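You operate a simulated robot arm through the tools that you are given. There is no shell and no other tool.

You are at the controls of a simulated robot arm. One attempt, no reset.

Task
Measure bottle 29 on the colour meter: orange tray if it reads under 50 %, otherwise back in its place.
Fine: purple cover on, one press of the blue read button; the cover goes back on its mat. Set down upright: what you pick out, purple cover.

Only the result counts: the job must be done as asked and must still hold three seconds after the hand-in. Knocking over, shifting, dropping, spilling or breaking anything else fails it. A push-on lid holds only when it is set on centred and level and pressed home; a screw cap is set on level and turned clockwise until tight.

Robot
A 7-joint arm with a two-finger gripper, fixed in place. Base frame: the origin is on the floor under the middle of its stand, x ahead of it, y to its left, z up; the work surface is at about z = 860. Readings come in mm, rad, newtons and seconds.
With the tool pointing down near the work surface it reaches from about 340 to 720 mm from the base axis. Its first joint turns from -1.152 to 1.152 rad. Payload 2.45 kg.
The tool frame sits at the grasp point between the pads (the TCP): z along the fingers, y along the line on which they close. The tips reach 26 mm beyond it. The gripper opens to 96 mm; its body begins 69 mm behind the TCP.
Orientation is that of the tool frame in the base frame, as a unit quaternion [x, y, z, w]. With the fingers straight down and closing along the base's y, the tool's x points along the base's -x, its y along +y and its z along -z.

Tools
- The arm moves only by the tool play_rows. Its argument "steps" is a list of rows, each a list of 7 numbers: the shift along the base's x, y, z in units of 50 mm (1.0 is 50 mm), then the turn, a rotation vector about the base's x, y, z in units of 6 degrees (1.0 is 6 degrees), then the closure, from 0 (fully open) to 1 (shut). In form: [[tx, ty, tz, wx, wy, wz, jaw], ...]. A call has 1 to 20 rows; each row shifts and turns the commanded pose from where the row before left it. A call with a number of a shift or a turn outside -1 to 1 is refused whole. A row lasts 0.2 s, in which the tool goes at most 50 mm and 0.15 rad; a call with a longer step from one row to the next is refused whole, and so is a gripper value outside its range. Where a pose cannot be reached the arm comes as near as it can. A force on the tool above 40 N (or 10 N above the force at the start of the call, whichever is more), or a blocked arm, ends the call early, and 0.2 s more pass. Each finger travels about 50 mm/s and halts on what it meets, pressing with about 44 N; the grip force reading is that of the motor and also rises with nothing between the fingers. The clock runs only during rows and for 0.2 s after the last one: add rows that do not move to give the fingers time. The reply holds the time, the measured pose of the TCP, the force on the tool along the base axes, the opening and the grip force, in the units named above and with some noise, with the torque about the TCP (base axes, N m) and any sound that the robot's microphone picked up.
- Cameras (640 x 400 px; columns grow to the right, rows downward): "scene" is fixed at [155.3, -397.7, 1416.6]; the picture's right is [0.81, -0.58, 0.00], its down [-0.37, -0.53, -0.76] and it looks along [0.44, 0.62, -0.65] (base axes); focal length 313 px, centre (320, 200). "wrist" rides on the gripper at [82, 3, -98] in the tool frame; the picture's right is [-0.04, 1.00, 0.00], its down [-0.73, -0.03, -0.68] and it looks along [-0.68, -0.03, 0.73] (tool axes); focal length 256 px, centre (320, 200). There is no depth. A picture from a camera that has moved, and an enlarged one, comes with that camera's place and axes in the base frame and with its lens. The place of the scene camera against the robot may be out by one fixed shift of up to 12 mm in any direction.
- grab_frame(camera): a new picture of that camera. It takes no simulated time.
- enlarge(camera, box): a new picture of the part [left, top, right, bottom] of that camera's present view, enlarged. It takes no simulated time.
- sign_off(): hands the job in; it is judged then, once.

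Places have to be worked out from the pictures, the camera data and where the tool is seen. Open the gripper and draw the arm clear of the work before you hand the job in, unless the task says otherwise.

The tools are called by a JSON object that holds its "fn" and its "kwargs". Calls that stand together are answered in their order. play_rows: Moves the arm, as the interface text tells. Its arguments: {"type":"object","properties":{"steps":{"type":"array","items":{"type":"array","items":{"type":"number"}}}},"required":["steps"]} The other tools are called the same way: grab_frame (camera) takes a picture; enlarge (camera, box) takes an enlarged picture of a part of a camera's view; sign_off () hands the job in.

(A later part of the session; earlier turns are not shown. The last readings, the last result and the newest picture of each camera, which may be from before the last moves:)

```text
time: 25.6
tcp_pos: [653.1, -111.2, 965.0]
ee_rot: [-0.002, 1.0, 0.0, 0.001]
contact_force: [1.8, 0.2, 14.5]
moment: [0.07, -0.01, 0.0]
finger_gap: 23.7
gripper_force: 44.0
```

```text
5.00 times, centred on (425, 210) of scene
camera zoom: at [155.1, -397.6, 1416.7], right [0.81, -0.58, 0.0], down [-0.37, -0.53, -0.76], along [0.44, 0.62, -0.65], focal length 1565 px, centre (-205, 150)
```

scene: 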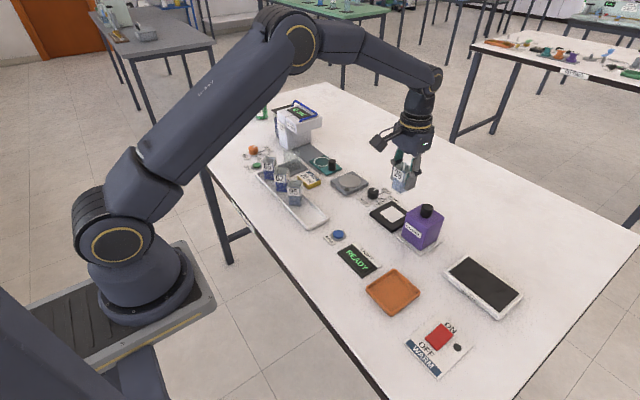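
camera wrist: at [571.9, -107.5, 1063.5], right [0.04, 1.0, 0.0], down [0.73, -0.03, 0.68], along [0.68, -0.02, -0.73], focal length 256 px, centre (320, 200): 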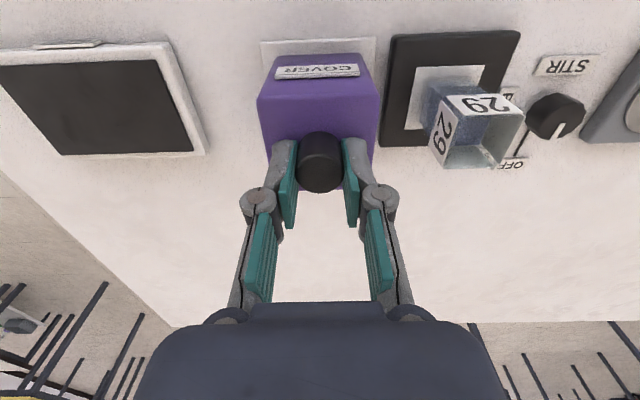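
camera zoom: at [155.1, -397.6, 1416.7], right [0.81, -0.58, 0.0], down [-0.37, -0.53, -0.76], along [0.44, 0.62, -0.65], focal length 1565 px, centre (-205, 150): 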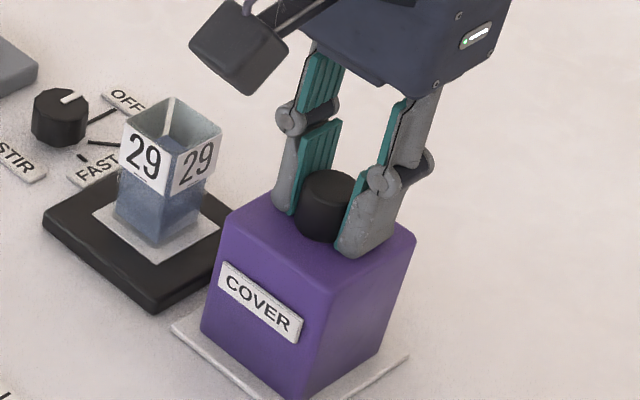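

The knob is gripped at 23.7 mm. I'll lift the cover slowly straight up ~85 mm so its bottom clears the bottle rim.

{"fn": "play_rows", "kwargs": {"steps": [[0, 0, 0.06, 0, 0, 0, 0.9], [0, 0, 0.1, 0, 0, 0, 0.9], [0, 0, 0.2, 0, 0, 0, 0.9], [0, 0, 0.2, 0, 0, 0, 0.9], [0, 0, 0.2, 0, 0, 0, 0.9], [0, 0, 0.2, 0, 0, 0, 0.9], [0, 0, 0.2, 0, 0, 0, 0.9], [0, 0, 0.2, 0, 0, 0, 0.9], [0, 0, 0.2, 0, 0, 0, 0.9], [0, 0, 0.14, 0, 0, 0, 0.9], [0, 0, 0, 0, 0, 0, 0.9]]}}

{"fn": "enlarge", "kwargs": {"camera": "scene", "box": [360, 130, 480, 250]}}

{"fn": "grab_frame", "kwargs": {"camera": "wrist"}}

```text
time: 28.0
tcp_pos: [653.5, -111.8, 1048.9]
ee_rot: [-0.001, 1.0, 0.0, 0.0]
contact_force: [0.2, -0.4, -1.1]
moment: [0.0, -0.01, 0.02]
finger_gap: 23.4
gripper_force: 44.2
```

```text
3.33 times, centred on (420, 190) of scene
camera zoom: at [155.3, -397.7, 1416.6], right [0.81, -0.58, 0.0], down [-0.37, -0.53, -0.76], along [0.44, 0.62, -0.65], focal length 1043 px, centre (-13, 233)
```

zoom: 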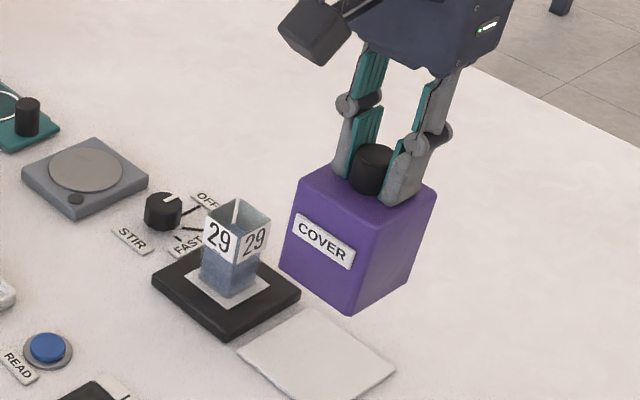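

```text
taken
camera wrist: at [571.6, -108.8, 1148.0], right [0.04, 1.0, 0.0], down [0.73, -0.03, 0.68], along [0.68, -0.02, -0.73], focal length 256 px, centre (320, 200)
```

wrist: 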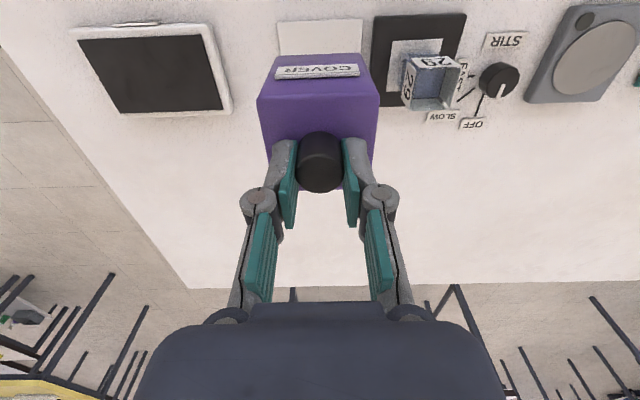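

The cover hangs level. I'll raise another 12 mm and shift it +y over the stage.

{"fn": "play_rows", "kwargs": {"steps": [[0, 0, 0.12, 0, 0, 0, 0.9], [0, 0, 0.12, 0, 0, 0, 0.9], [0, 0.1, 0, 0, 0, 0, 0.9], [0, 0.2, 0, 0, 0, 0, 0.9], [-0.004, 0.2, 0, 0, 0, 0, 0.9], [-0.004, 0.2, 0, 0, 0, 0, 0.9], [-0.004, 0.2, 0, 0, 0, 0, 0.9], [-0.004, 0.2, 0, 0, 0, 0, 0.9], [-0.004, 0.2, 0, 0, 0, 0, 0.9], [-0.004, 0.2, 0, 0, 0, 0, 0.9], [-0.004, 0.2, 0, 0, 0, 0, 0.9], [0, 0.2, 0, 0, 0, 0, 0.9], [0, 0.134, 0, 0, 0, 0, 0.9], [0, 0, 0, 0, 0, 0, 0.9]]}}

{"fn": "enlarge", "kwargs": {"camera": "scene", "box": [350, 130, 450, 240]}}

{"fn": "grab_frame", "kwargs": {"camera": "wrist"}}

```text
time: 31.0
tcp_pos: [651.0, -9.1, 1060.2]
ee_rot: [-0.002, 1.0, 0.001, 0.0]
contact_force: [0.5, -0.5, -1.0]
moment: [-0.03, 0.03, -0.01]
finger_gap: 23.8
gripper_force: 44.1
```

```text
3.64 times, centred on (400, 185) of scene
camera zoom: at [155.3, -397.7, 1416.6], right [0.81, -0.58, 0.0], down [-0.37, -0.53, -0.76], along [0.44, 0.62, -0.65], focal length 1138 px, centre (29, 254)
```

zoom: 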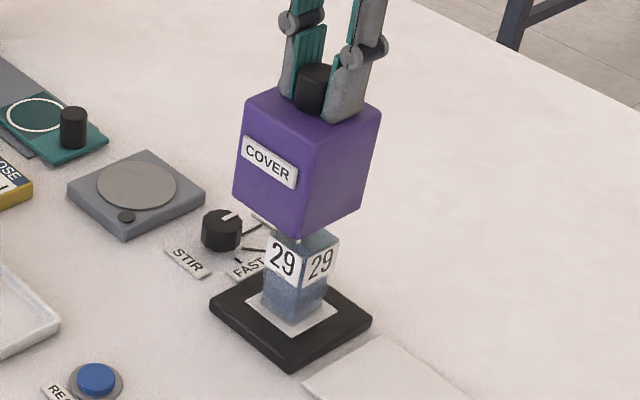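

```text
taken
camera wrist: at [570.1, -6.2, 1159.5], right [0.04, 1.0, 0.0], down [0.73, -0.03, 0.68], along [0.68, -0.02, -0.73], focal length 256 px, centre (320, 200)
```

wrist: 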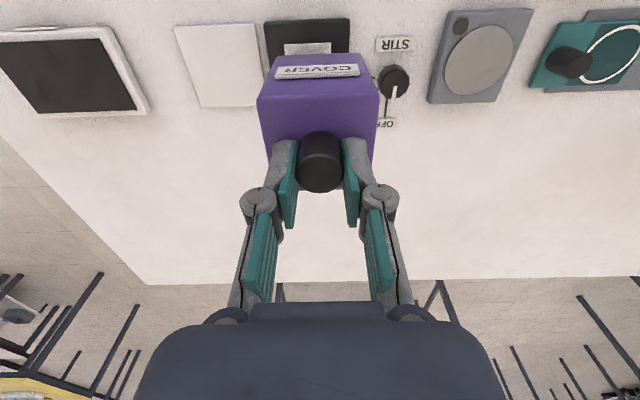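

I moved 10 mm too far in y (reading -9.1 instead of about -19.4). I'll correct by -10 mm and re-inspect before lowering.

{"fn": "play_rows", "kwargs": {"steps": [[0, -0.1, 0, 0, 0, 0, 0.9], [0, -0.1, 0, 0, 0, 0, 0.9], [0, 0, 0, 0, 0, 0, 0.9], [0, 0, 0, 0, 0, 0, 0.9]]}}

{"fn": "enlarge", "kwargs": {"camera": "scene", "box": [350, 130, 450, 240]}}

{"fn": "enlarge", "kwargs": {"camera": "wrist", "box": [230, 0, 410, 200]}}

```text
time: 32.0
tcp_pos: [653.0, -18.5, 1059.7]
ee_rot: [-0.002, 1.0, 0.0, 0.0]
contact_force: [-0.4, 0.2, -1.6]
moment: [0.01, -0.02, 0.02]
finger_gap: 23.5
gripper_force: 43.9
```

```text
3.64 times, centred on (400, 185) of scene
camera zoom: at [155.3, -397.7, 1416.6], right [0.81, -0.58, 0.0], down [-0.37, -0.53, -0.76], along [0.44, 0.62, -0.65], focal length 1138 px, centre (29, 254)
```

zoom: 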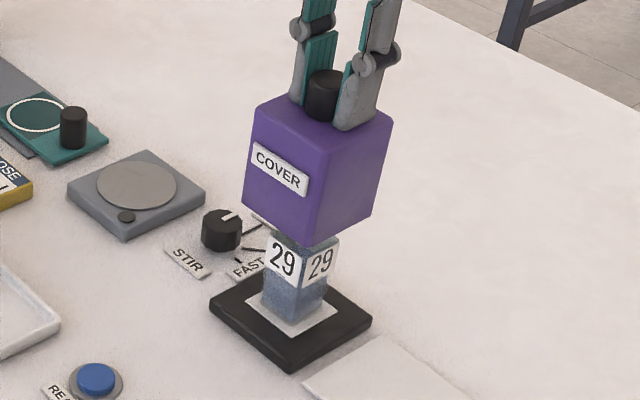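

```text
2.00 times, centred on (320, 100) of wrist
camera zoom: at [570.0, -15.5, 1159.4], right [0.04, 1.0, 0.0], down [0.73, -0.03, 0.68], along [0.68, -0.02, -0.73], focal length 512 px, centre (320, 400)
```

zoom: 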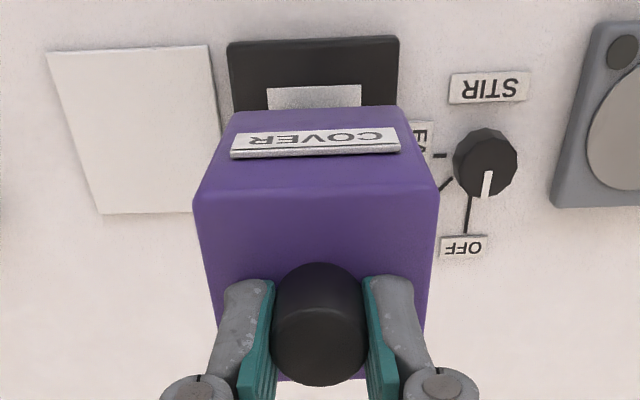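

I'll check the fine alignment of cover versus stage with tighter zooms before lowering.

{"fn": "enlarge", "kwargs": {"camera": "wrist", "box": [250, 0, 390, 110]}}

{"fn": "enlarge", "kwargs": {"camera": "scene", "box": [375, 140, 440, 240]}}

```text
3.64 times, centred on (320, 55) of wrist
camera zoom: at [570.0, -15.5, 1159.4], right [0.04, 1.0, 0.0], down [0.73, -0.03, 0.68], along [0.68, -0.02, -0.73], focal length 931 px, centre (320, 727)
```

zoom: 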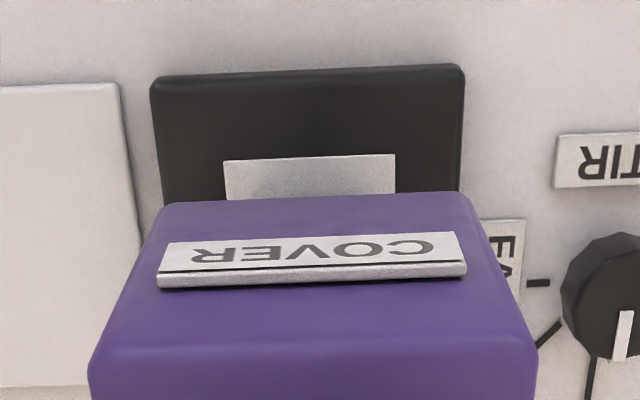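

```text
4.00 times, centred on (408, 190) of scene
camera zoom: at [155.3, -397.7, 1416.6], right [0.81, -0.58, 0.0], down [-0.37, -0.53, -0.76], along [0.44, 0.62, -0.65], focal length 1252 px, centre (-30, 240)
```

zoom: 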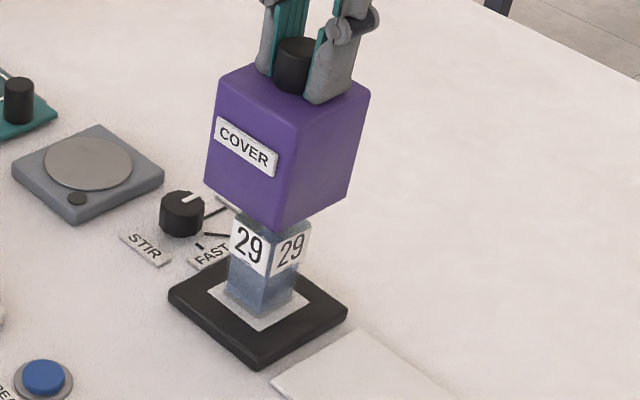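

Both views agree that the cover is about 3 mm short in x and 2.5 mm too far in +y relative to the stage. I'll correct and lower 26 mm, then check that the cover frames the bottle.

{"fn": "play_rows", "kwargs": {"steps": [[0.06, -0.05, 0, 0, 0, 0, 0.9], [0, 0, 0, 0, 0, 0, 0.9], [0, 0, -0.12, 0, 0, 0, 0.9], [0, 0, -0.2, 0, 0, 0, 0.9], [0, 0, -0.2, 0, 0, 0, 0.9], [0, 0, 0, 0, 0, 0, 0.9], [0, 0, 0, 0, 0, 0, 0.9]]}}

{"fn": "enlarge", "kwargs": {"camera": "scene", "box": [375, 140, 440, 240]}}

{"fn": "enlarge", "kwargs": {"camera": "wrist", "box": [250, 0, 390, 110]}}

```text
time: 33.6
tcp_pos: [656.6, -20.7, 1035.1]
ee_rot: [-0.002, 1.0, 0.0, 0.0]
contact_force: [-0.1, -0.6, -0.2]
moment: [-0.02, 0.01, 0.0]
finger_gap: 23.6
gripper_force: 43.6
```

```text
4.00 times, centred on (408, 190) of scene
camera zoom: at [155.3, -397.7, 1416.6], right [0.81, -0.58, 0.0], down [-0.37, -0.53, -0.76], along [0.44, 0.62, -0.65], focal length 1252 px, centre (-30, 240)
```

zoom: 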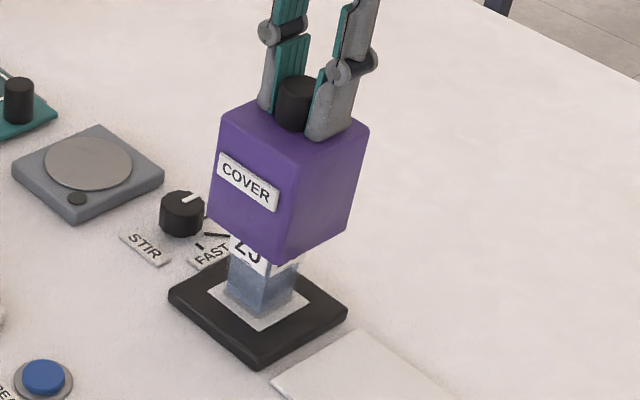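

```text
3.64 times, centred on (320, 55) of wrist
camera zoom: at [574.3, -17.8, 1133.9], right [0.04, 1.0, 0.0], down [0.73, -0.03, 0.68], along [0.68, -0.02, -0.73], focal length 931 px, centre (320, 727)
```

zoom: 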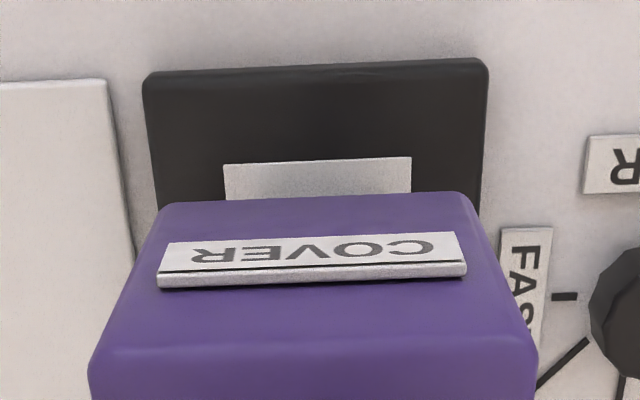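

Cover and stage are now aligned within about 1 mm in both axes. I'll continue lowering slowly over the bottle while watching the force.

{"fn": "play_rows", "kwargs": {"steps": [[0, 0, -0.1, 0, 0, 0, 0.9], [0, 0, -0.1, 0, 0, 0, 0.9], [0, 0, -0.1, 0, 0, 0, 0.9], [0, 0, -0.1, 0, 0, 0, 0.9], [0, 0, 0, 0, 0, 0, 0.9]]}}

{"fn": "enlarge", "kwargs": {"camera": "scene", "box": [375, 140, 440, 240]}}

```text
time: 34.8
tcp_pos: [655.7, -20.5, 1014.0]
ee_rot: [-0.002, 1.0, 0.0, 0.0]
contact_force: [1.0, 0.1, -0.8]
moment: [0.04, 0.0, -0.02]
finger_gap: 23.7
gripper_force: 43.8
```

```text
4.00 times, centred on (408, 190) of scene
camera zoom: at [155.3, -397.7, 1416.6], right [0.81, -0.58, 0.0], down [-0.37, -0.53, -0.76], along [0.44, 0.62, -0.65], focal length 1252 px, centre (-30, 240)
```

zoom: 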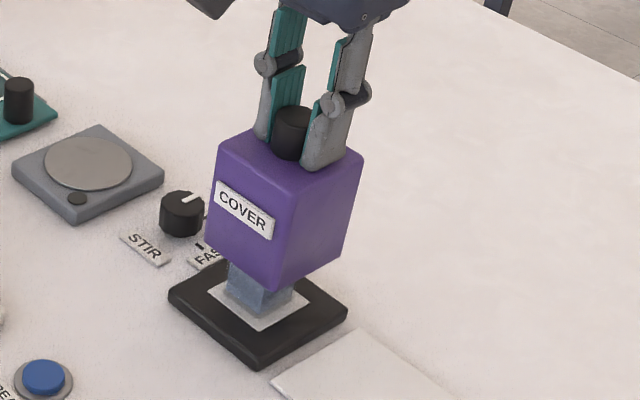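

The cover is sliding over the bottle with no contact force. I'll lower another 32 mm, then creep down.

{"fn": "play_rows", "kwargs": {"steps": [[0, 0, -0.1, 0, 0, 0, 0.9], [0, 0, -0.1, 0, 0, 0, 0.9], [0, 0, -0.1, 0, 0, 0, 0.9], [0, 0, -0.1, 0, 0, 0, 0.9], [0, 0, -0.1, 0, 0, 0, 0.9], [0, 0, -0.1, 0, 0, 0, 0.9], [0, 0, 0, 0, 0, 0, 0.9]]}}

{"fn": "enlarge", "kwargs": {"camera": "scene", "box": [375, 150, 440, 250]}}

```text
time: 36.4
tcp_pos: [656.0, -23.3, 985.7]
ee_rot: [-0.002, 1.0, 0.0, 0.001]
contact_force: [0.4, 0.1, -1.2]
moment: [-0.02, 0.01, 0.05]
finger_gap: 23.6
gripper_force: 43.9
```

```text
4.00 times, centred on (408, 200) of scene
camera zoom: at [155.3, -397.7, 1416.6], right [0.81, -0.58, 0.0], down [-0.37, -0.53, -0.76], along [0.44, 0.62, -0.65], focal length 1252 px, centre (-30, 200)
```

zoom: 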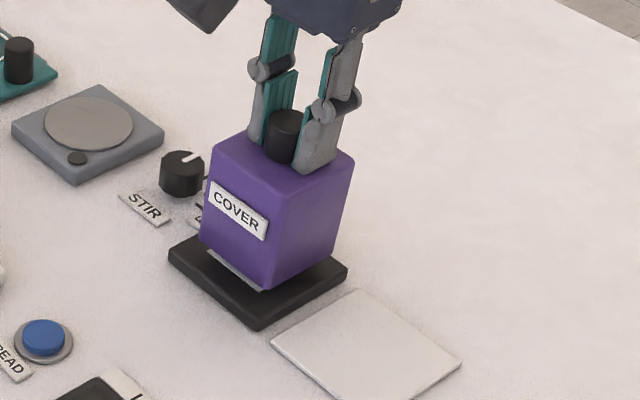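

About 12 mm to go. I'll creep with 2 mm rows then 1 mm.

{"fn": "play_rows", "kwargs": {"steps": [[0, 0, -0.04, 0, 0, 0, 0.9], [0, 0, -0.04, 0, 0, 0, 0.9], [0, 0, -0.04, 0, 0, 0, 0.9], [0, 0, -0.04, 0, 0, 0, 0.9], [0, 0, 0, 0, 0, 0, 0.9]]}}

```text
time: 37.6
tcp_pos: [654.2, -22.0, 975.5]
ee_rot: [-0.002, 1.0, 0.0, 0.001]
contact_force: [-0.6, -0.2, -0.7]
moment: [0.02, 0.02, -0.03]
finger_gap: 23.7
gripper_force: 44.1
```

Still free at z≈976; continuing in 1 mm rows.

{"fn": "play_rows", "kwargs": {"steps": [[0, 0, -0.02, 0, 0, 0, 0.9], [0, 0, -0.02, 0, 0, 0, 0.9], [0, 0, -0.02, 0, 0, 0, 0.9], [0, 0, 0, 0, 0, 0, 0.9]]}}

{"fn": "enlarge", "kwargs": {"camera": "scene", "box": [375, 150, 440, 250]}}

```text
time: 38.6
tcp_pos: [654.3, -22.0, 973.5]
ee_rot: [-0.002, 1.0, 0.0, 0.001]
contact_force: [0.1, 0.1, -0.9]
moment: [-0.03, 0.03, 0.0]
finger_gap: 23.5
gripper_force: 43.7
```

```text
4.00 times, centred on (408, 200) of scene
camera zoom: at [155.3, -397.7, 1416.6], right [0.81, -0.58, 0.0], down [-0.37, -0.53, -0.76], along [0.44, 0.62, -0.65], focal length 1252 px, centre (-30, 200)
```

zoom: 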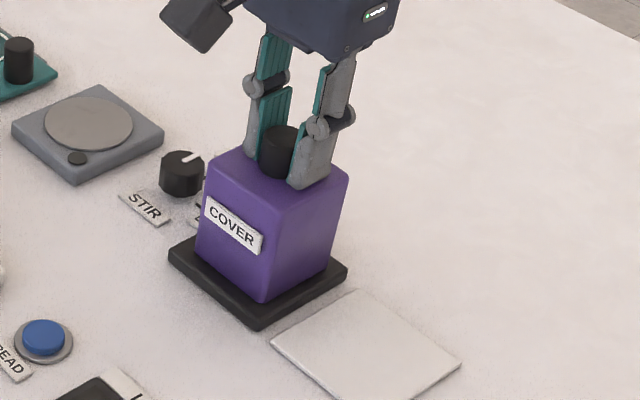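

Very close to the stage now; a few more 1 mm rows until contact shows.

{"fn": "play_rows", "kwargs": {"steps": [[0, 0, -0.02, 0, 0, 0, 0.9], [0, 0, -0.02, 0, 0, 0, 0.9], [0, 0, 0, 0, 0, 0, 0.9]]}}

```text
time: 39.4
tcp_pos: [656.5, -21.6, 973.1]
ee_rot: [-0.002, 1.0, 0.0, 0.001]
contact_force: [-3.1, -0.8, 8.2]
moment: [-0.04, 0.12, 0.04]
finger_gap: 23.6
gripper_force: 44.1
```

Contact at 8 N. I'll check it is seated flat on the stage before releasing.

{"fn": "enlarge", "kwargs": {"camera": "scene", "box": [380, 190, 430, 240]}}

{"fn": "enlarge", "kwargs": {"camera": "wrist", "box": [230, 0, 410, 200]}}

```text
8.00 times, centred on (405, 215) of scene
camera zoom: at [155.1, -397.7, 1416.7], right [0.81, -0.58, 0.0], down [-0.37, -0.53, -0.76], along [0.44, 0.62, -0.65], focal length 2504 px, centre (-360, 80)
```

zoom: 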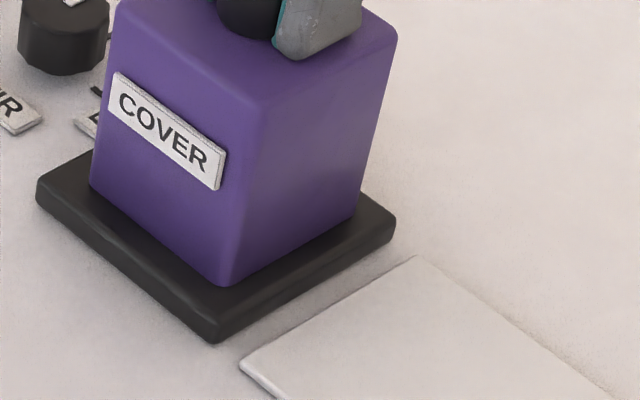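

```text
2.00 times, centred on (320, 100) of wrist
camera zoom: at [573.1, -18.8, 1071.7], right [0.04, 1.0, 0.0], down [0.73, -0.03, 0.68], along [0.68, -0.03, -0.73], focal length 512 px, centre (320, 400)
```

zoom: 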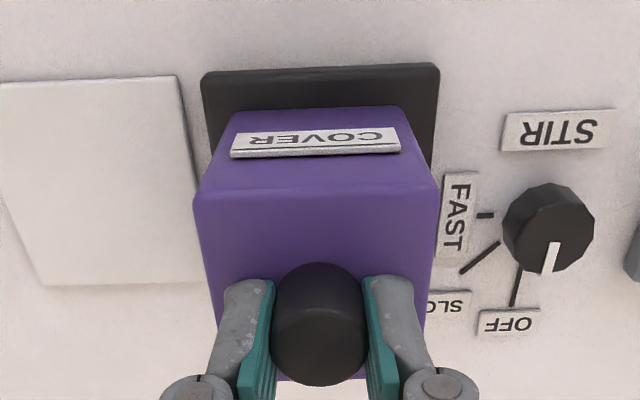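

The cover sits flat and centred on the stage. I'll relax the load, open to about 48 mm, and lift away.

{"fn": "play_rows", "kwargs": {"steps": [[0, 0, 0.012, 0, 0, 0, 0.9], [0, 0, 0, 0, 0, 0, 0.7], [0, 0, 0, 0, 0, 0, 0.6], [0, 0, 0, 0, 0, 0, 0.5], [0, 0, 0, 0, 0, 0, 0.5], [0, 0, 0.2, 0, 0, 0, 0.5], [0, 0, 0.4, 0, 0, 0, 0.5], [0, 0, 0.5, 0, 0, 0, 0.5], [0, 0, 0.5, 0, 0, 0, 0.5], [0, 0, 0, 0, 0, 0, 0.5]]}}

{"fn": "grab_frame", "kwargs": {"camera": "wrist"}}

{"fn": "grab_frame", "kwargs": {"camera": "scene"}}

```text
time: 41.6
tcp_pos: [653.7, -20.1, 1053.3]
ee_rot: [-0.002, 1.0, 0.001, 0.0]
contact_force: [1.1, -0.3, 0.5]
moment: [0.0, -0.02, 0.0]
finger_gap: 48.0
gripper_force: 0.0
```

```text
taken
camera wrist: at [572.0, -18.2, 1152.5], right [0.04, 1.0, 0.0], down [0.73, -0.03, 0.68], along [0.68, -0.02, -0.73], focal length 256 px, centre (320, 200)
```

wrist: 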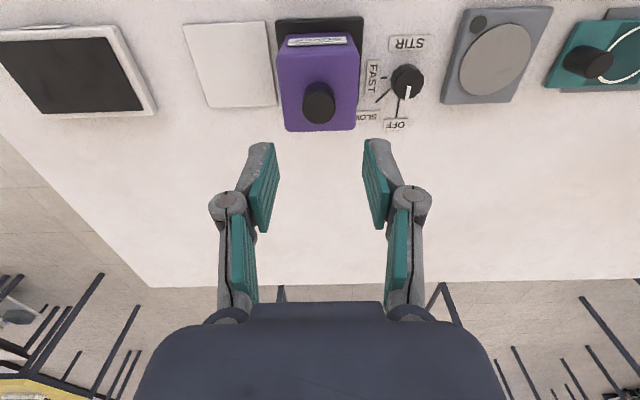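

```text
taken
```

scene: 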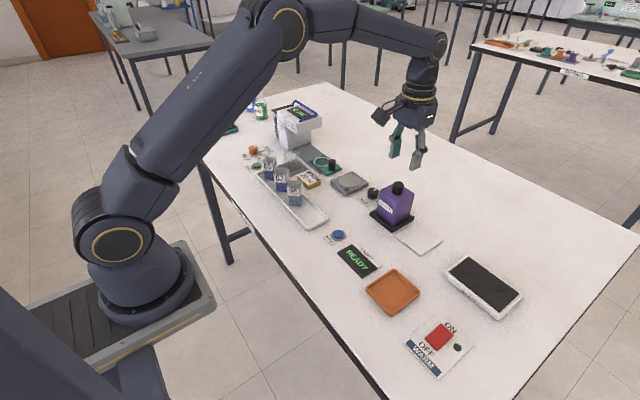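

Cover is on. Next, the button: earlier views put it near (497, 10.5). I'll move above it at z≈1020 while closing the fingers, then look.

{"fn": "play_rows", "kwargs": {"steps": [[-0.5, 0.1, 0, 0, 0, 0, 0.6], [-0.66, 0.13, -0.1, 0, 0, 0, 0.7], [-0.66, 0.13, -0.15, 0, 0, 0, 0.8], [-0.66, 0.13, -0.2, 0, 0, 0, 0.9], [-0.66, 0.13, -0.2, 0, 0, 0, 1.0], [0, 0, 0, 0, 0, 0, 1.0], [0, 0, 0, 0, 0, 0, 1.0]]}}

{"fn": "grab_frame", "kwargs": {"camera": "wrist"}}

{"fn": "enlarge", "kwargs": {"camera": "scene", "box": [300, 160, 420, 280]}}

```text
time: 43.2
tcp_pos: [500.2, 11.3, 1018.7]
ee_rot: [-0.002, 1.0, 0.0, 0.0]
contact_force: [0.1, 0.2, -0.3]
moment: [-0.04, 0.01, -0.03]
finger_gap: 0.0
gripper_force: 28.3
```

```text
taken
camera wrist: at [418.0, 14.0, 1118.8], right [0.04, 1.0, 0.0], down [0.73, -0.03, 0.68], along [0.68, -0.02, -0.73], focal length 256 px, centre (320, 200)
```

wrist: 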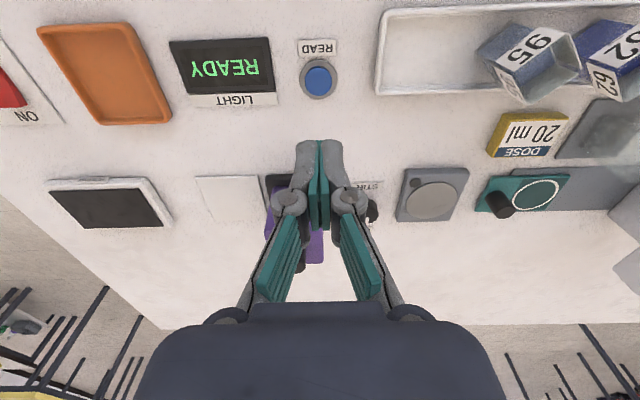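

```text
3.33 times, centred on (360, 220) of scene
camera zoom: at [155.3, -397.7, 1416.6], right [0.81, -0.58, 0.0], down [-0.37, -0.53, -0.76], along [0.44, 0.62, -0.65], focal length 1043 px, centre (187, 133)
```

zoom: 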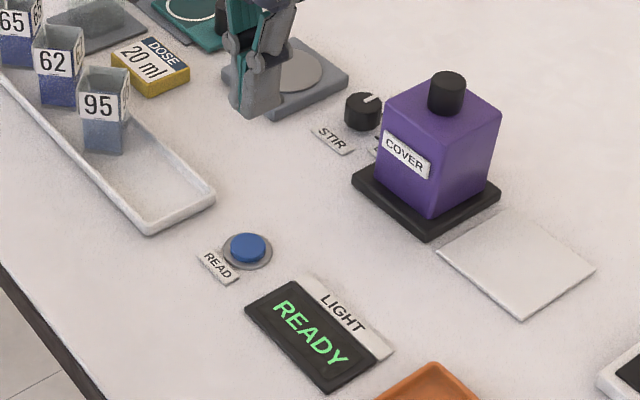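

The button lies almost exactly below the fingertips. I'll zoom to measure the residual offset.

{"fn": "enlarge", "kwargs": {"camera": "wrist", "box": [270, 30, 370, 170]}}

{"fn": "enlarge", "kwargs": {"camera": "scene", "box": [320, 220, 360, 250]}}

```text
2.86 times, centred on (320, 100) of wrist
camera zoom: at [418.0, 14.0, 1118.8], right [0.04, 1.0, 0.0], down [0.73, -0.03, 0.68], along [0.68, -0.02, -0.73], focal length 731 px, centre (320, 486)
```

zoom: 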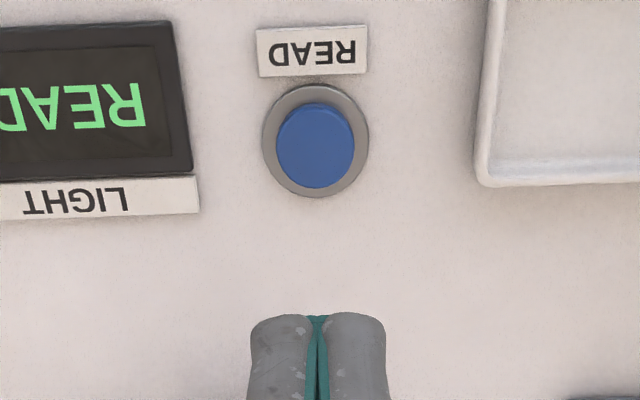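

```text
13.33 times, centred on (340, 235) of scene
camera zoom: at [155.3, -397.7, 1416.6], right [0.81, -0.58, 0.0], down [-0.37, -0.53, -0.76], along [0.44, 0.62, -0.65], focal length 4173 px, centre (53, -267)
```

zoom: 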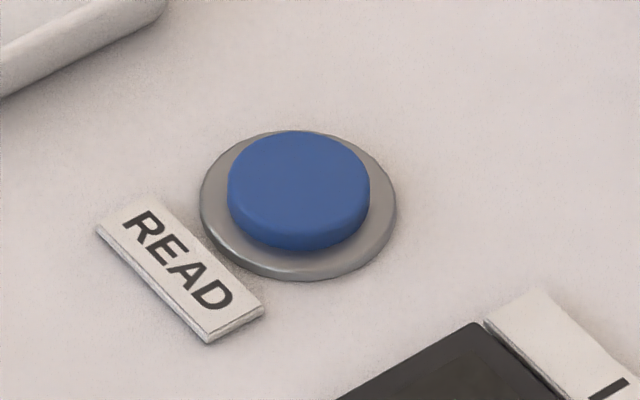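

Offset is only about (-0.8, -1.2) mm; the cap is 25 mm wide and the closed tips about 27 mm. I'll correct and descend to about z=908, short of contact.

{"fn": "play_rows", "kwargs": {"steps": [[-0.016, -0.024, -0.4, 0, 0, 0, 1.0], [0, 0, -0.5, 0, 0, 0, 1.0], [0, 0, -0.5, 0, 0, 0, 1.0], [0, 0, -0.5, 0, 0, 0, 1.0], [0, 0, -0.3, 0, 0, 0, 1.0], [0, 0, 0, 0, 0, 0, 1.0]]}}

{"fn": "enlarge", "kwargs": {"camera": "scene", "box": [300, 190, 380, 260]}}

{"fn": "grab_frame", "kwargs": {"camera": "wrist"}}

```text
time: 44.6
tcp_pos: [497.0, 9.7, 909.6]
ee_rot: [-0.001, 1.0, 0.0, 0.001]
contact_force: [-0.6, -0.3, -0.5]
moment: [0.01, -0.04, -0.04]
finger_gap: 0.0
gripper_force: 28.2
```

```text
5.71 times, centred on (340, 225) of scene
camera zoom: at [155.3, -397.7, 1416.6], right [0.81, -0.58, 0.0], down [-0.37, -0.53, -0.76], along [0.44, 0.62, -0.65], focal length 1788 px, centre (206, 57)
```

zoom: 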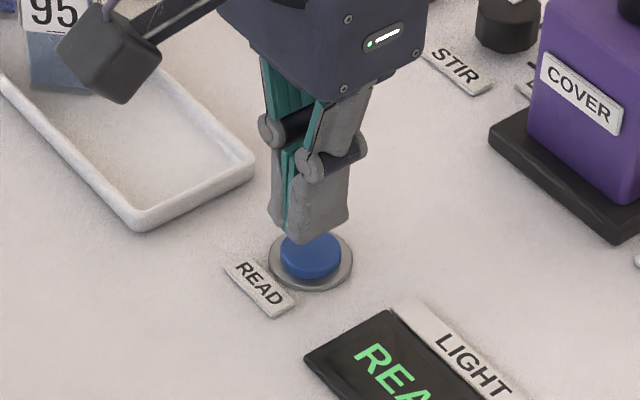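

```text
taken
camera wrist: at [415.4, 12.3, 1009.8], right [0.04, 1.0, 0.0], down [0.73, -0.03, 0.68], along [0.68, -0.02, -0.73], focal length 256 px, centre (320, 200)
```

wrist: 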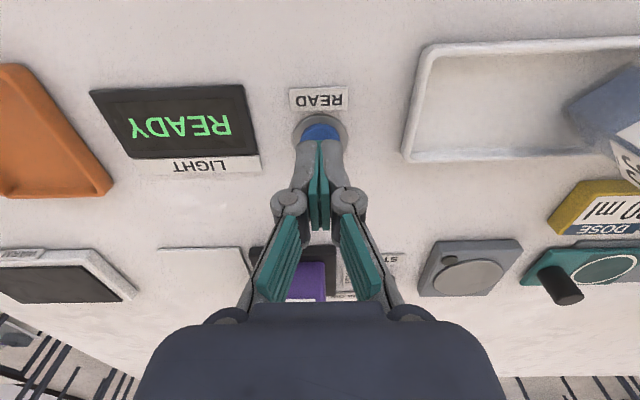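

The closed tips are right over the cap and the display still reads READY. I'll creep down.

{"fn": "play_rows", "kwargs": {"steps": [[0, 0, -0.04, 0, 0, 0, 1.0], [0, 0, -0.04, 0, 0, 0, 1.0], [0, 0, -0.04, 0, 0, 0, 1.0], [0, 0, -0.04, 0, 0, 0, 1.0]]}}

```text
time: 45.6
tcp_pos: [498.0, 10.1, 902.0]
ee_rot: [-0.001, 1.0, -0.001, 0.001]
contact_force: [0.4, -0.8, -0.5]
moment: [-0.01, -0.03, -0.04]
finger_gap: 0.1
gripper_force: 28.7
```

No contact at z≈902. Continuing in 1 mm rows.

{"fn": "play_rows", "kwargs": {"steps": [[0, 0, -0.02, 0, 0, 0, 1.0], [0, 0, -0.02, 0, 0, 0, 1.0], [0, 0, -0.02, 0, 0, 0, 1.0]]}}

{"fn": "enlarge", "kwargs": {"camera": "scene", "box": [310, 200, 380, 280]}}

```text
time: 46.4
tcp_pos: [498.7, 9.8, 899.6]
ee_rot: [-0.002, 1.0, 0.0, 0.0]
contact_force: [-0.4, 0.4, 0.3]
moment: [-0.02, 0.0, 0.01]
finger_gap: 0.0
gripper_force: 28.3
```

```text
5.00 times, centred on (345, 240) of scene
camera zoom: at [155.3, -397.7, 1416.6], right [0.81, -0.58, 0.0], down [-0.37, -0.53, -0.76], along [0.44, 0.62, -0.65], focal length 1565 px, centre (195, 0)
```

zoom: 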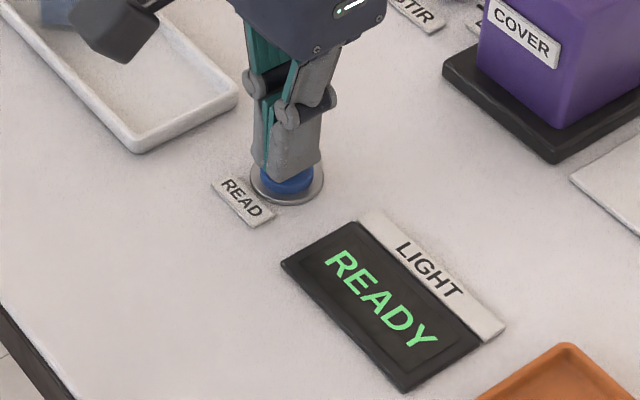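

Almost touching. I'll press on in 1 mm rows, watching force and sound.

{"fn": "play_rows", "kwargs": {"steps": [[0, 0, -0.02, 0, 0, 0, 1.0], [0, 0, -0.02, 0, 0, 0, 1.0], [0, 0, -0.02, 0, 0, 0, 1.0]]}}

{"fn": "enlarge", "kwargs": {"camera": "scene", "box": [310, 200, 380, 280]}}

```text
time: 47.2
tcp_pos: [498.1, 8.9, 897.2]
ee_rot: [-0.002, 1.0, 0.0, 0.0]
contact_force: [0.7, 0.6, -0.3]
moment: [0.01, 0.02, 0.01]
finger_gap: 0.1
gripper_force: 28.9
```

```text
5.00 times, centred on (345, 240) of scene
camera zoom: at [155.3, -397.7, 1416.6], right [0.81, -0.58, 0.0], down [-0.37, -0.53, -0.76], along [0.44, 0.62, -0.65], focal length 1565 px, centre (195, 0)
```

zoom: 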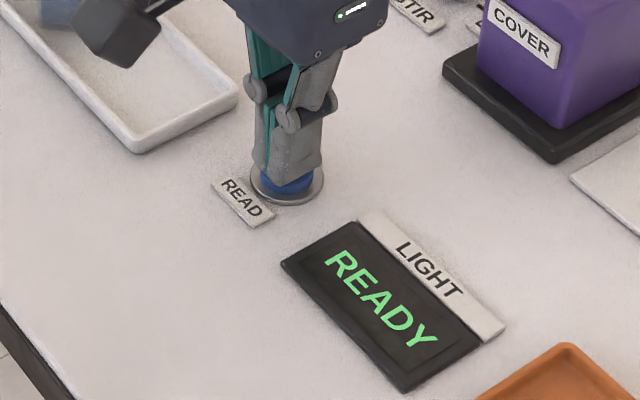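

Still no resistance at z≈897; continue.

{"fn": "play_rows", "kwargs": {"steps": [[0, 0, -0.02, 0, 0, 0, 1.0], [0, 0, -0.02, 0, 0, 0, 1.0]]}}

{"fn": "enlarge", "kwargs": {"camera": "scene", "box": [310, 200, 380, 280]}}

```text
time: 47.8
tcp_pos: [498.0, 8.5, 894.6]
ee_rot: [-0.002, 1.0, 0.0, -0.001]
contact_force: [0.0, 0.3, 1.3]
moment: [0.0, -0.01, 0.0]
finger_gap: 0.0
gripper_force: 28.6
```

```text
5.00 times, centred on (345, 240) of scene
camera zoom: at [155.3, -397.7, 1416.6], right [0.81, -0.58, 0.0], down [-0.37, -0.53, -0.76], along [0.44, 0.62, -0.65], focal length 1565 px, centre (195, 0)
```

zoom: 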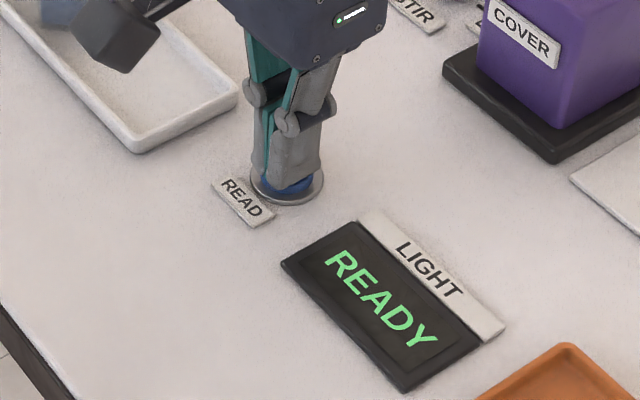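

Force begins to rise (1.3 N) – contact is starting. I'll keep pressing 1 mm at a time.

{"fn": "play_rows", "kwargs": {"steps": [[0, 0, -0.02, 0, 0, 0, 1.0], [0, 0, -0.02, 0, 0, 0, 1.0]]}}

{"fn": "enlarge", "kwargs": {"camera": "scene", "box": [310, 200, 380, 280]}}

```text
time: 48.4
tcp_pos: [497.8, 9.3, 891.0]
ee_rot: [-0.002, 1.0, -0.001, 0.001]
contact_force: [0.2, -0.3, 1.5]
moment: [-0.01, -0.02, -0.01]
finger_gap: 6.1
gripper_force: 28.9
```

```text
5.00 times, centred on (345, 240) of scene
camera zoom: at [155.3, -397.7, 1416.6], right [0.81, -0.58, 0.0], down [-0.37, -0.53, -0.76], along [0.44, 0.62, -0.65], focal length 1565 px, centre (195, 0)
```

zoom: 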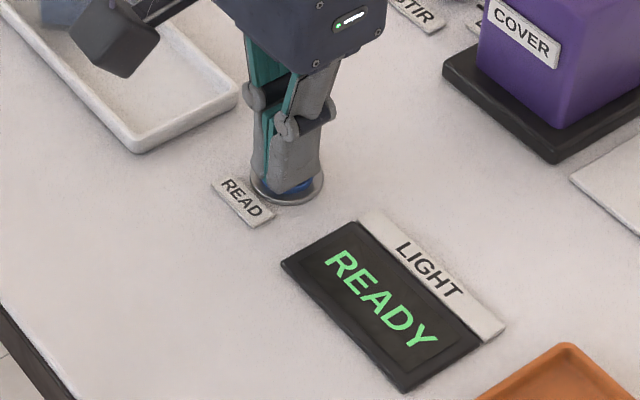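

The finger gap reads 6.1 mm, so the tips are being spread as they press. I'll check the wrist view before pressing more.

{"fn": "enlarge", "kwargs": {"camera": "wrist", "box": [250, 80, 390, 220]}}

{"fn": "enlarge", "kwargs": {"camera": "scene", "box": [320, 210, 360, 250]}}

```text
2.86 times, centred on (320, 150) of wrist
camera zoom: at [415.5, 10.9, 990.8], right [0.04, 1.0, 0.0], down [0.73, -0.03, 0.68], along [0.68, -0.02, -0.73], focal length 731 px, centre (320, 343)
```

zoom: 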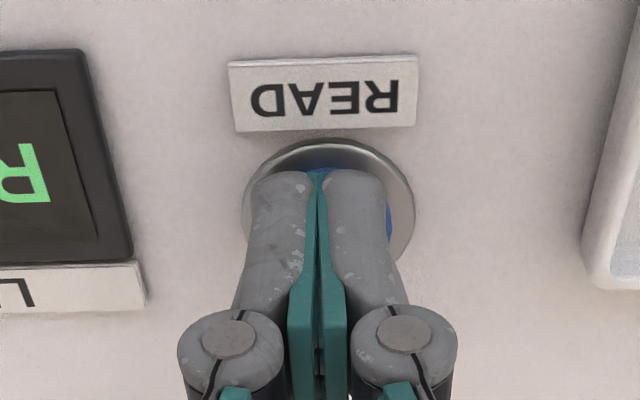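

```text
10.00 times, centred on (340, 230) of scene
camera zoom: at [155.3, -397.7, 1416.6], right [0.81, -0.58, 0.0], down [-0.37, -0.53, -0.76], along [0.44, 0.62, -0.65], focal length 3130 px, centre (120, -100)
```

zoom: 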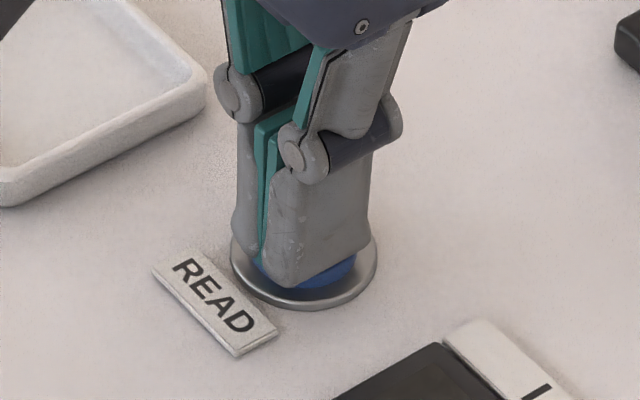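

The tips are together on the cap with the distal links flexing slightly. The force is small, so I'll press further in 1 mm rows.

{"fn": "play_rows", "kwargs": {"steps": [[0, 0, -0.02, 0, 0, 0, 1.0], [0, 0, 0, 0, 0, 0, 1.0]]}}

{"fn": "enlarge", "kwargs": {"camera": "scene", "box": [310, 200, 380, 280]}}

```text
time: 49.0
tcp_pos: [496.7, 8.6, 890.8]
ee_rot: [-0.002, 1.0, 0.0, 0.0]
contact_force: [0.3, 0.1, 3.0]
moment: [0.02, -0.05, 0.03]
finger_gap: 5.8
gripper_force: 28.4
heard: click
```

```text
5.00 times, centred on (345, 240) of scene
camera zoom: at [155.3, -397.7, 1416.6], right [0.81, -0.58, 0.0], down [-0.37, -0.53, -0.76], along [0.44, 0.62, -0.65], focal length 1565 px, centre (195, 0)
```

zoom: 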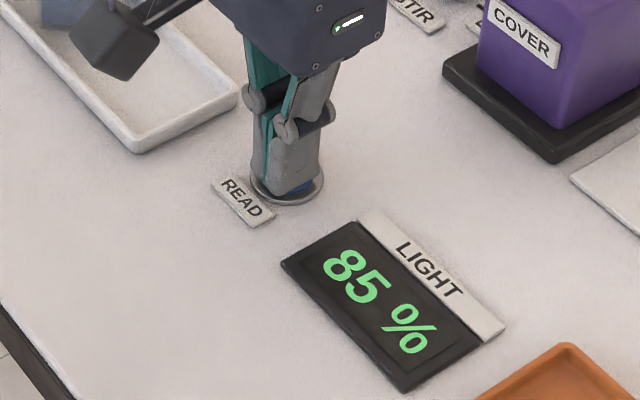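

Click heard, and the display shows 85 %, so the bottle goes back to its place. I'll lift straight off the button and verify the reading.

{"fn": "play_rows", "kwargs": {"steps": [[0, 0, 0.2, 0, 0, 0, 1.0], [0, 0, 0.5, 0, 0, 0, 1.0], [0, 0, 0.7, 0, 0, 0, 1.0], [0, 0, 0.8, 0, 0, 0, 1.0], [0, 0, 0.8, 0, 0, 0, 1.0], [0, 0, 0.2, 0, 0, 0, 1.0], [0, 0, 0, 0, 0, 0, 0.8]]}}

{"fn": "enlarge", "kwargs": {"camera": "scene", "box": [310, 200, 380, 280]}}

{"fn": "grab_frame", "kwargs": {"camera": "wrist"}}

```text
time: 50.6
tcp_pos: [498.1, 7.3, 1049.4]
ee_rot: [-0.002, 1.0, 0.0, 0.0]
contact_force: [-0.4, -0.7, 0.3]
moment: [0.02, 0.03, 0.0]
finger_gap: 19.1
gripper_force: 0.1
```

```text
5.00 times, centred on (345, 240) of scene
camera zoom: at [155.3, -397.7, 1416.6], right [0.81, -0.58, 0.0], down [-0.37, -0.53, -0.76], along [0.44, 0.62, -0.65], focal length 1565 px, centre (195, 0)
```

zoom: 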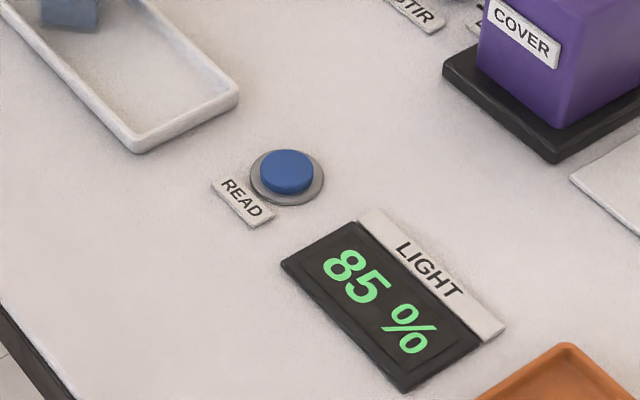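

```text
taken
camera wrist: at [416.3, 10.2, 1148.5], right [0.04, 1.0, 0.0], down [0.73, -0.03, 0.68], along [0.68, -0.02, -0.73], focal length 256 px, centre (320, 200)
```

wrist: 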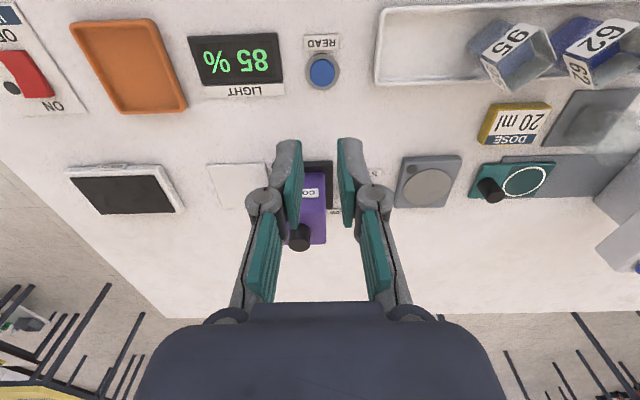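

Confirmed 85 % (≥ 50 %): back to its place. First I'll return above the cover with the jaws at about 50 mm.

{"fn": "play_rows", "kwargs": {"steps": [[0.3, -0.06, 0.04, 0, 0, 0, 0.5], [0.55, -0.104, 0.04, 0, 0, 0, 0.48], [0.65, -0.122, 0, 0, 0, 0, 0.48], [0.65, -0.122, 0, 0, 0, 0, 0.48], [0.65, -0.122, 0, 0, 0, 0, 0.48], [0.356, -0.066, 0, 0, 0, 0, 0.48], [0, 0, 0, 0, 0, 0, 0.48], [0, 0, 0, 0, 0, 0, 0.48]]}}

{"fn": "grab_frame", "kwargs": {"camera": "wrist"}}

{"fn": "enlarge", "kwargs": {"camera": "wrist", "box": [170, 0, 390, 140]}}

```text
time: 52.4
tcp_pos: [655.2, -20.6, 1054.9]
ee_rot: [-0.002, 1.0, 0.0, 0.0]
contact_force: [0.2, -0.1, -0.2]
moment: [0.01, 0.0, 0.0]
finger_gap: 50.1
gripper_force: 0.0
```

```text
taken
camera wrist: at [572.6, -18.9, 1155.7], right [0.04, 1.0, 0.0], down [0.73, -0.03, 0.68], along [0.68, -0.02, -0.73], focal length 256 px, centre (320, 200)
```

wrist: 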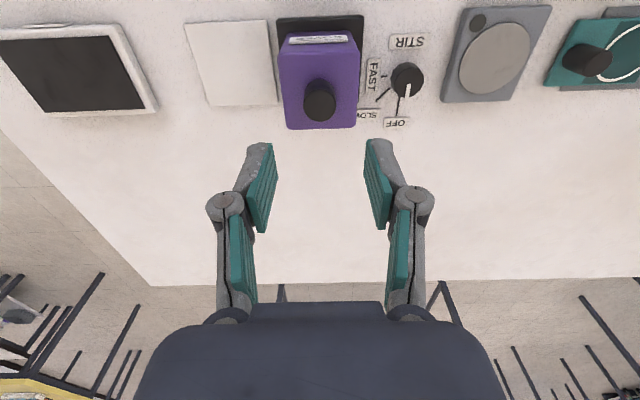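

```text
2.86 times, centred on (280, 70) of wrist
camera zoom: at [572.6, -18.9, 1155.7], right [0.04, 1.0, 0.0], down [0.73, -0.03, 0.68], along [0.68, -0.02, -0.73], focal length 731 px, centre (434, 571)
```

zoom: 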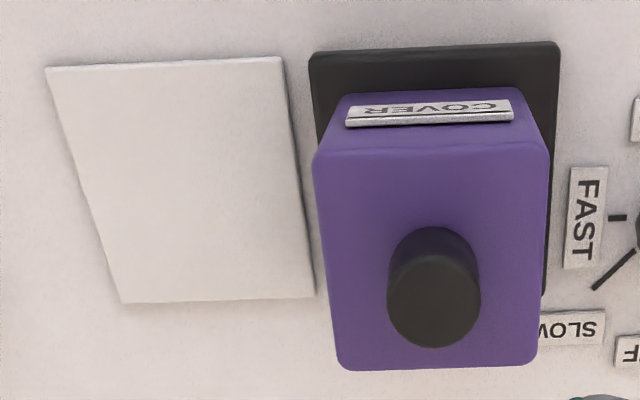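

The mat centre lies (-0.2, -90) mm from the cover's present centre. I'll drop to z≈1001 above the knob, check centring, and then regrip.

{"fn": "play_rows", "kwargs": {"steps": [[-0.03, 0, -0.4, 0, 0, 0, 0.48], [0, 0, -0.5, 0, 0, 0, 0.48], [0, 0, -0.2, 0, 0, 0, 0.48], [0, 0, 0, 0, 0, 0, 0.48]]}}

{"fn": "enlarge", "kwargs": {"camera": "wrist", "box": [250, 30, 390, 190]}}

{"fn": "enlarge", "kwargs": {"camera": "scene", "box": [360, 130, 440, 240]}}

```text
time: 53.4
tcp_pos: [654.8, -21.0, 997.3]
ee_rot: [-0.001, 1.0, 0.0, -0.001]
contact_force: [-0.3, 0.4, -0.2]
moment: [0.02, -0.01, 0.02]
finger_gap: 50.0
gripper_force: 0.0
```

```text
2.50 times, centred on (320, 110) of wrist
camera zoom: at [572.7, -19.3, 1097.1], right [0.04, 1.0, 0.0], down [0.73, -0.03, 0.68], along [0.68, -0.02, -0.73], focal length 640 px, centre (320, 425)
```

zoom: 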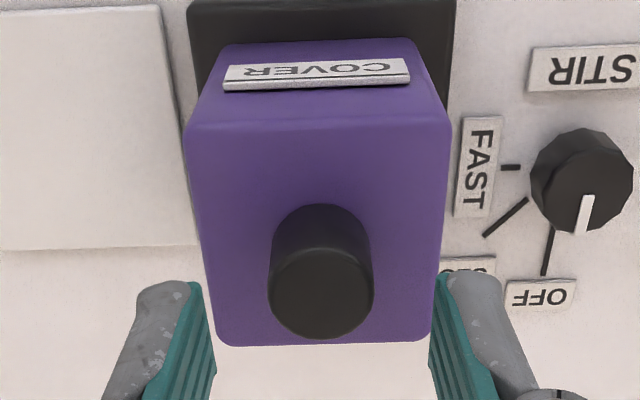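

```text
3.64 times, centred on (400, 185) of scene
camera zoom: at [155.3, -397.7, 1416.6], right [0.81, -0.58, 0.0], down [-0.37, -0.53, -0.76], along [0.44, 0.62, -0.65], focal length 1138 px, centre (29, 254)
```

zoom: 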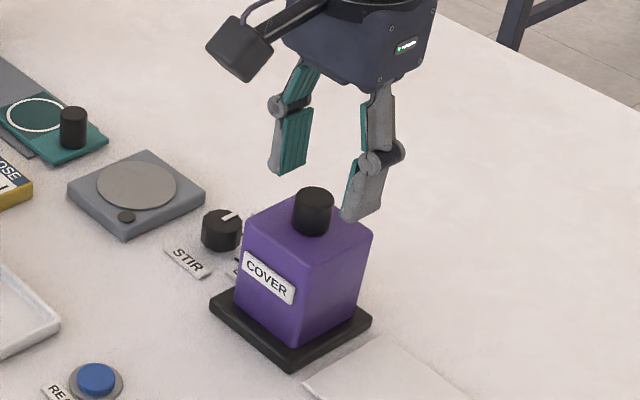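

The knob is about 3.3 mm short of the tool axis in x. I'll correct that, descend 26 mm and check for contact before closing.

{"fn": "play_rows", "kwargs": {"steps": [[-0.066, 0, 0, 0, 0, 0, 0.48], [0, 0, -0.2, 0, 0, 0, 0.48], [0, 0, -0.2, 0, 0, 0, 0.48], [0, 0, -0.1, 0, 0, 0, 0.48], [0, 0, 0, 0, 0, 0, 0.48]]}}

{"fn": "grab_frame", "kwargs": {"camera": "wrist"}}

{"fn": "enlarge", "kwargs": {"camera": "scene", "box": [360, 150, 440, 240]}}

```text
time: 54.6
tcp_pos: [650.9, -19.6, 973.0]
ee_rot: [-0.002, 1.0, 0.0, 0.0]
contact_force: [-0.1, 0.2, 0.2]
moment: [0.01, 0.01, 0.01]
finger_gap: 49.7
gripper_force: 0.1
```

```text
taken
camera wrist: at [569.3, -16.9, 1072.9], right [0.04, 1.0, 0.0], down [0.73, -0.03, 0.68], along [0.68, -0.02, -0.73], focal length 256 px, centre (320, 200)
```

wrist: 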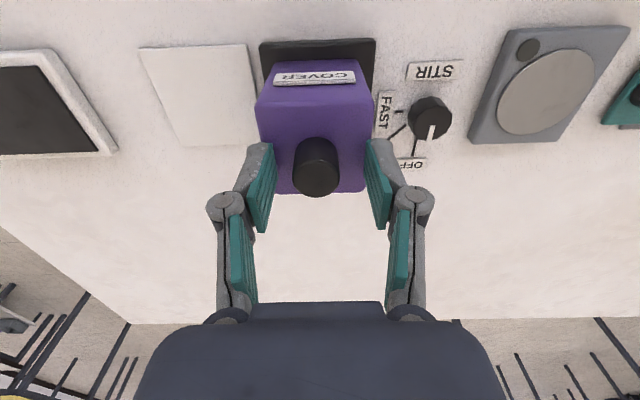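

```text
4.44 times, centred on (400, 195) of scene
camera zoom: at [155.3, -397.7, 1416.6], right [0.81, -0.58, 0.0], down [-0.37, -0.53, -0.76], along [0.44, 0.62, -0.65], focal length 1391 px, centre (-36, 222)
```

zoom: 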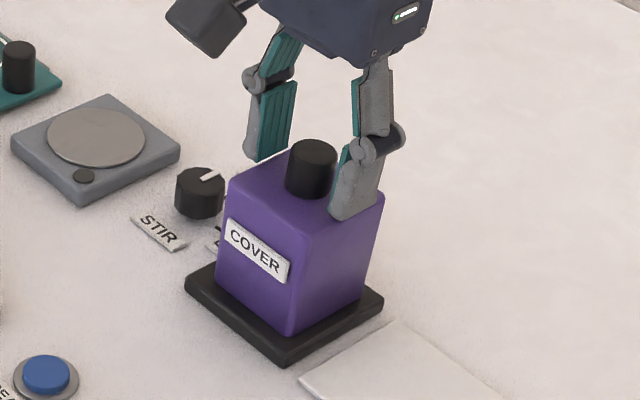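

Compared with the first pick, the tool is about 1.5 mm high in y and 1.5–2 mm short in x. I'll trim that, then close on the knob.

{"fn": "play_rows", "kwargs": {"steps": [[0.03, -0.032, 0, 0, 0, 0, 0.48], [0, 0, 0, 0, 0, 0, 0.48], [0, 0, 0, 0, 0, 0, 0.65], [0, 0, 0, 0, 0, 0, 0.72], [0, 0, 0, 0, 0, 0, 0.8], [0, 0, 0, 0, 0, 0, 0.9], [0, 0, 0, 0, 0, 0, 0.9], [0, 0, 0, 0, 0, 0, 0.9]]}}

{"fn": "grab_frame", "kwargs": {"camera": "wrist"}}

{"fn": "enlarge", "kwargs": {"camera": "scene", "box": [360, 150, 440, 240]}}

```text
time: 56.4
tcp_pos: [652.0, -20.2, 973.6]
ee_rot: [-0.002, 1.0, 0.0, -0.001]
contact_force: [-0.5, -0.3, -0.3]
moment: [0.01, 0.0, 0.0]
finger_gap: 23.4
gripper_force: 43.9
```

```text
taken
camera wrist: at [570.8, -18.9, 1072.7], right [0.04, 1.0, 0.0], down [0.73, -0.03, 0.68], along [0.68, -0.02, -0.73], focal length 256 px, centre (320, 200)
```

wrist: 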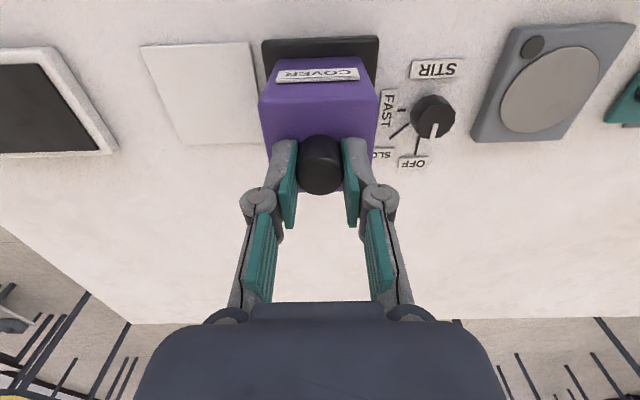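

```text
4.44 times, centred on (400, 195) of scene
camera zoom: at [155.3, -397.7, 1416.6], right [0.81, -0.58, 0.0], down [-0.37, -0.53, -0.76], along [0.44, 0.62, -0.65], focal length 1391 px, centre (-36, 222)
```

zoom: 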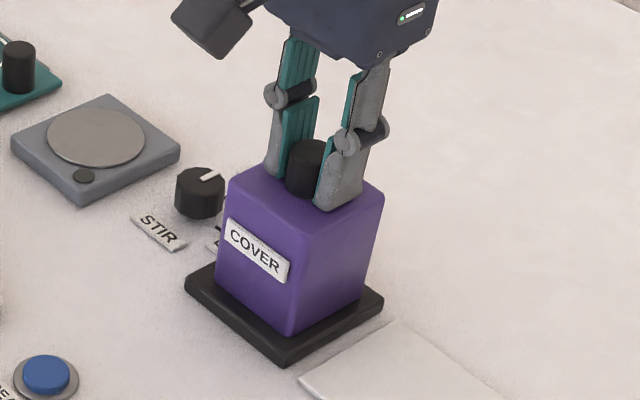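

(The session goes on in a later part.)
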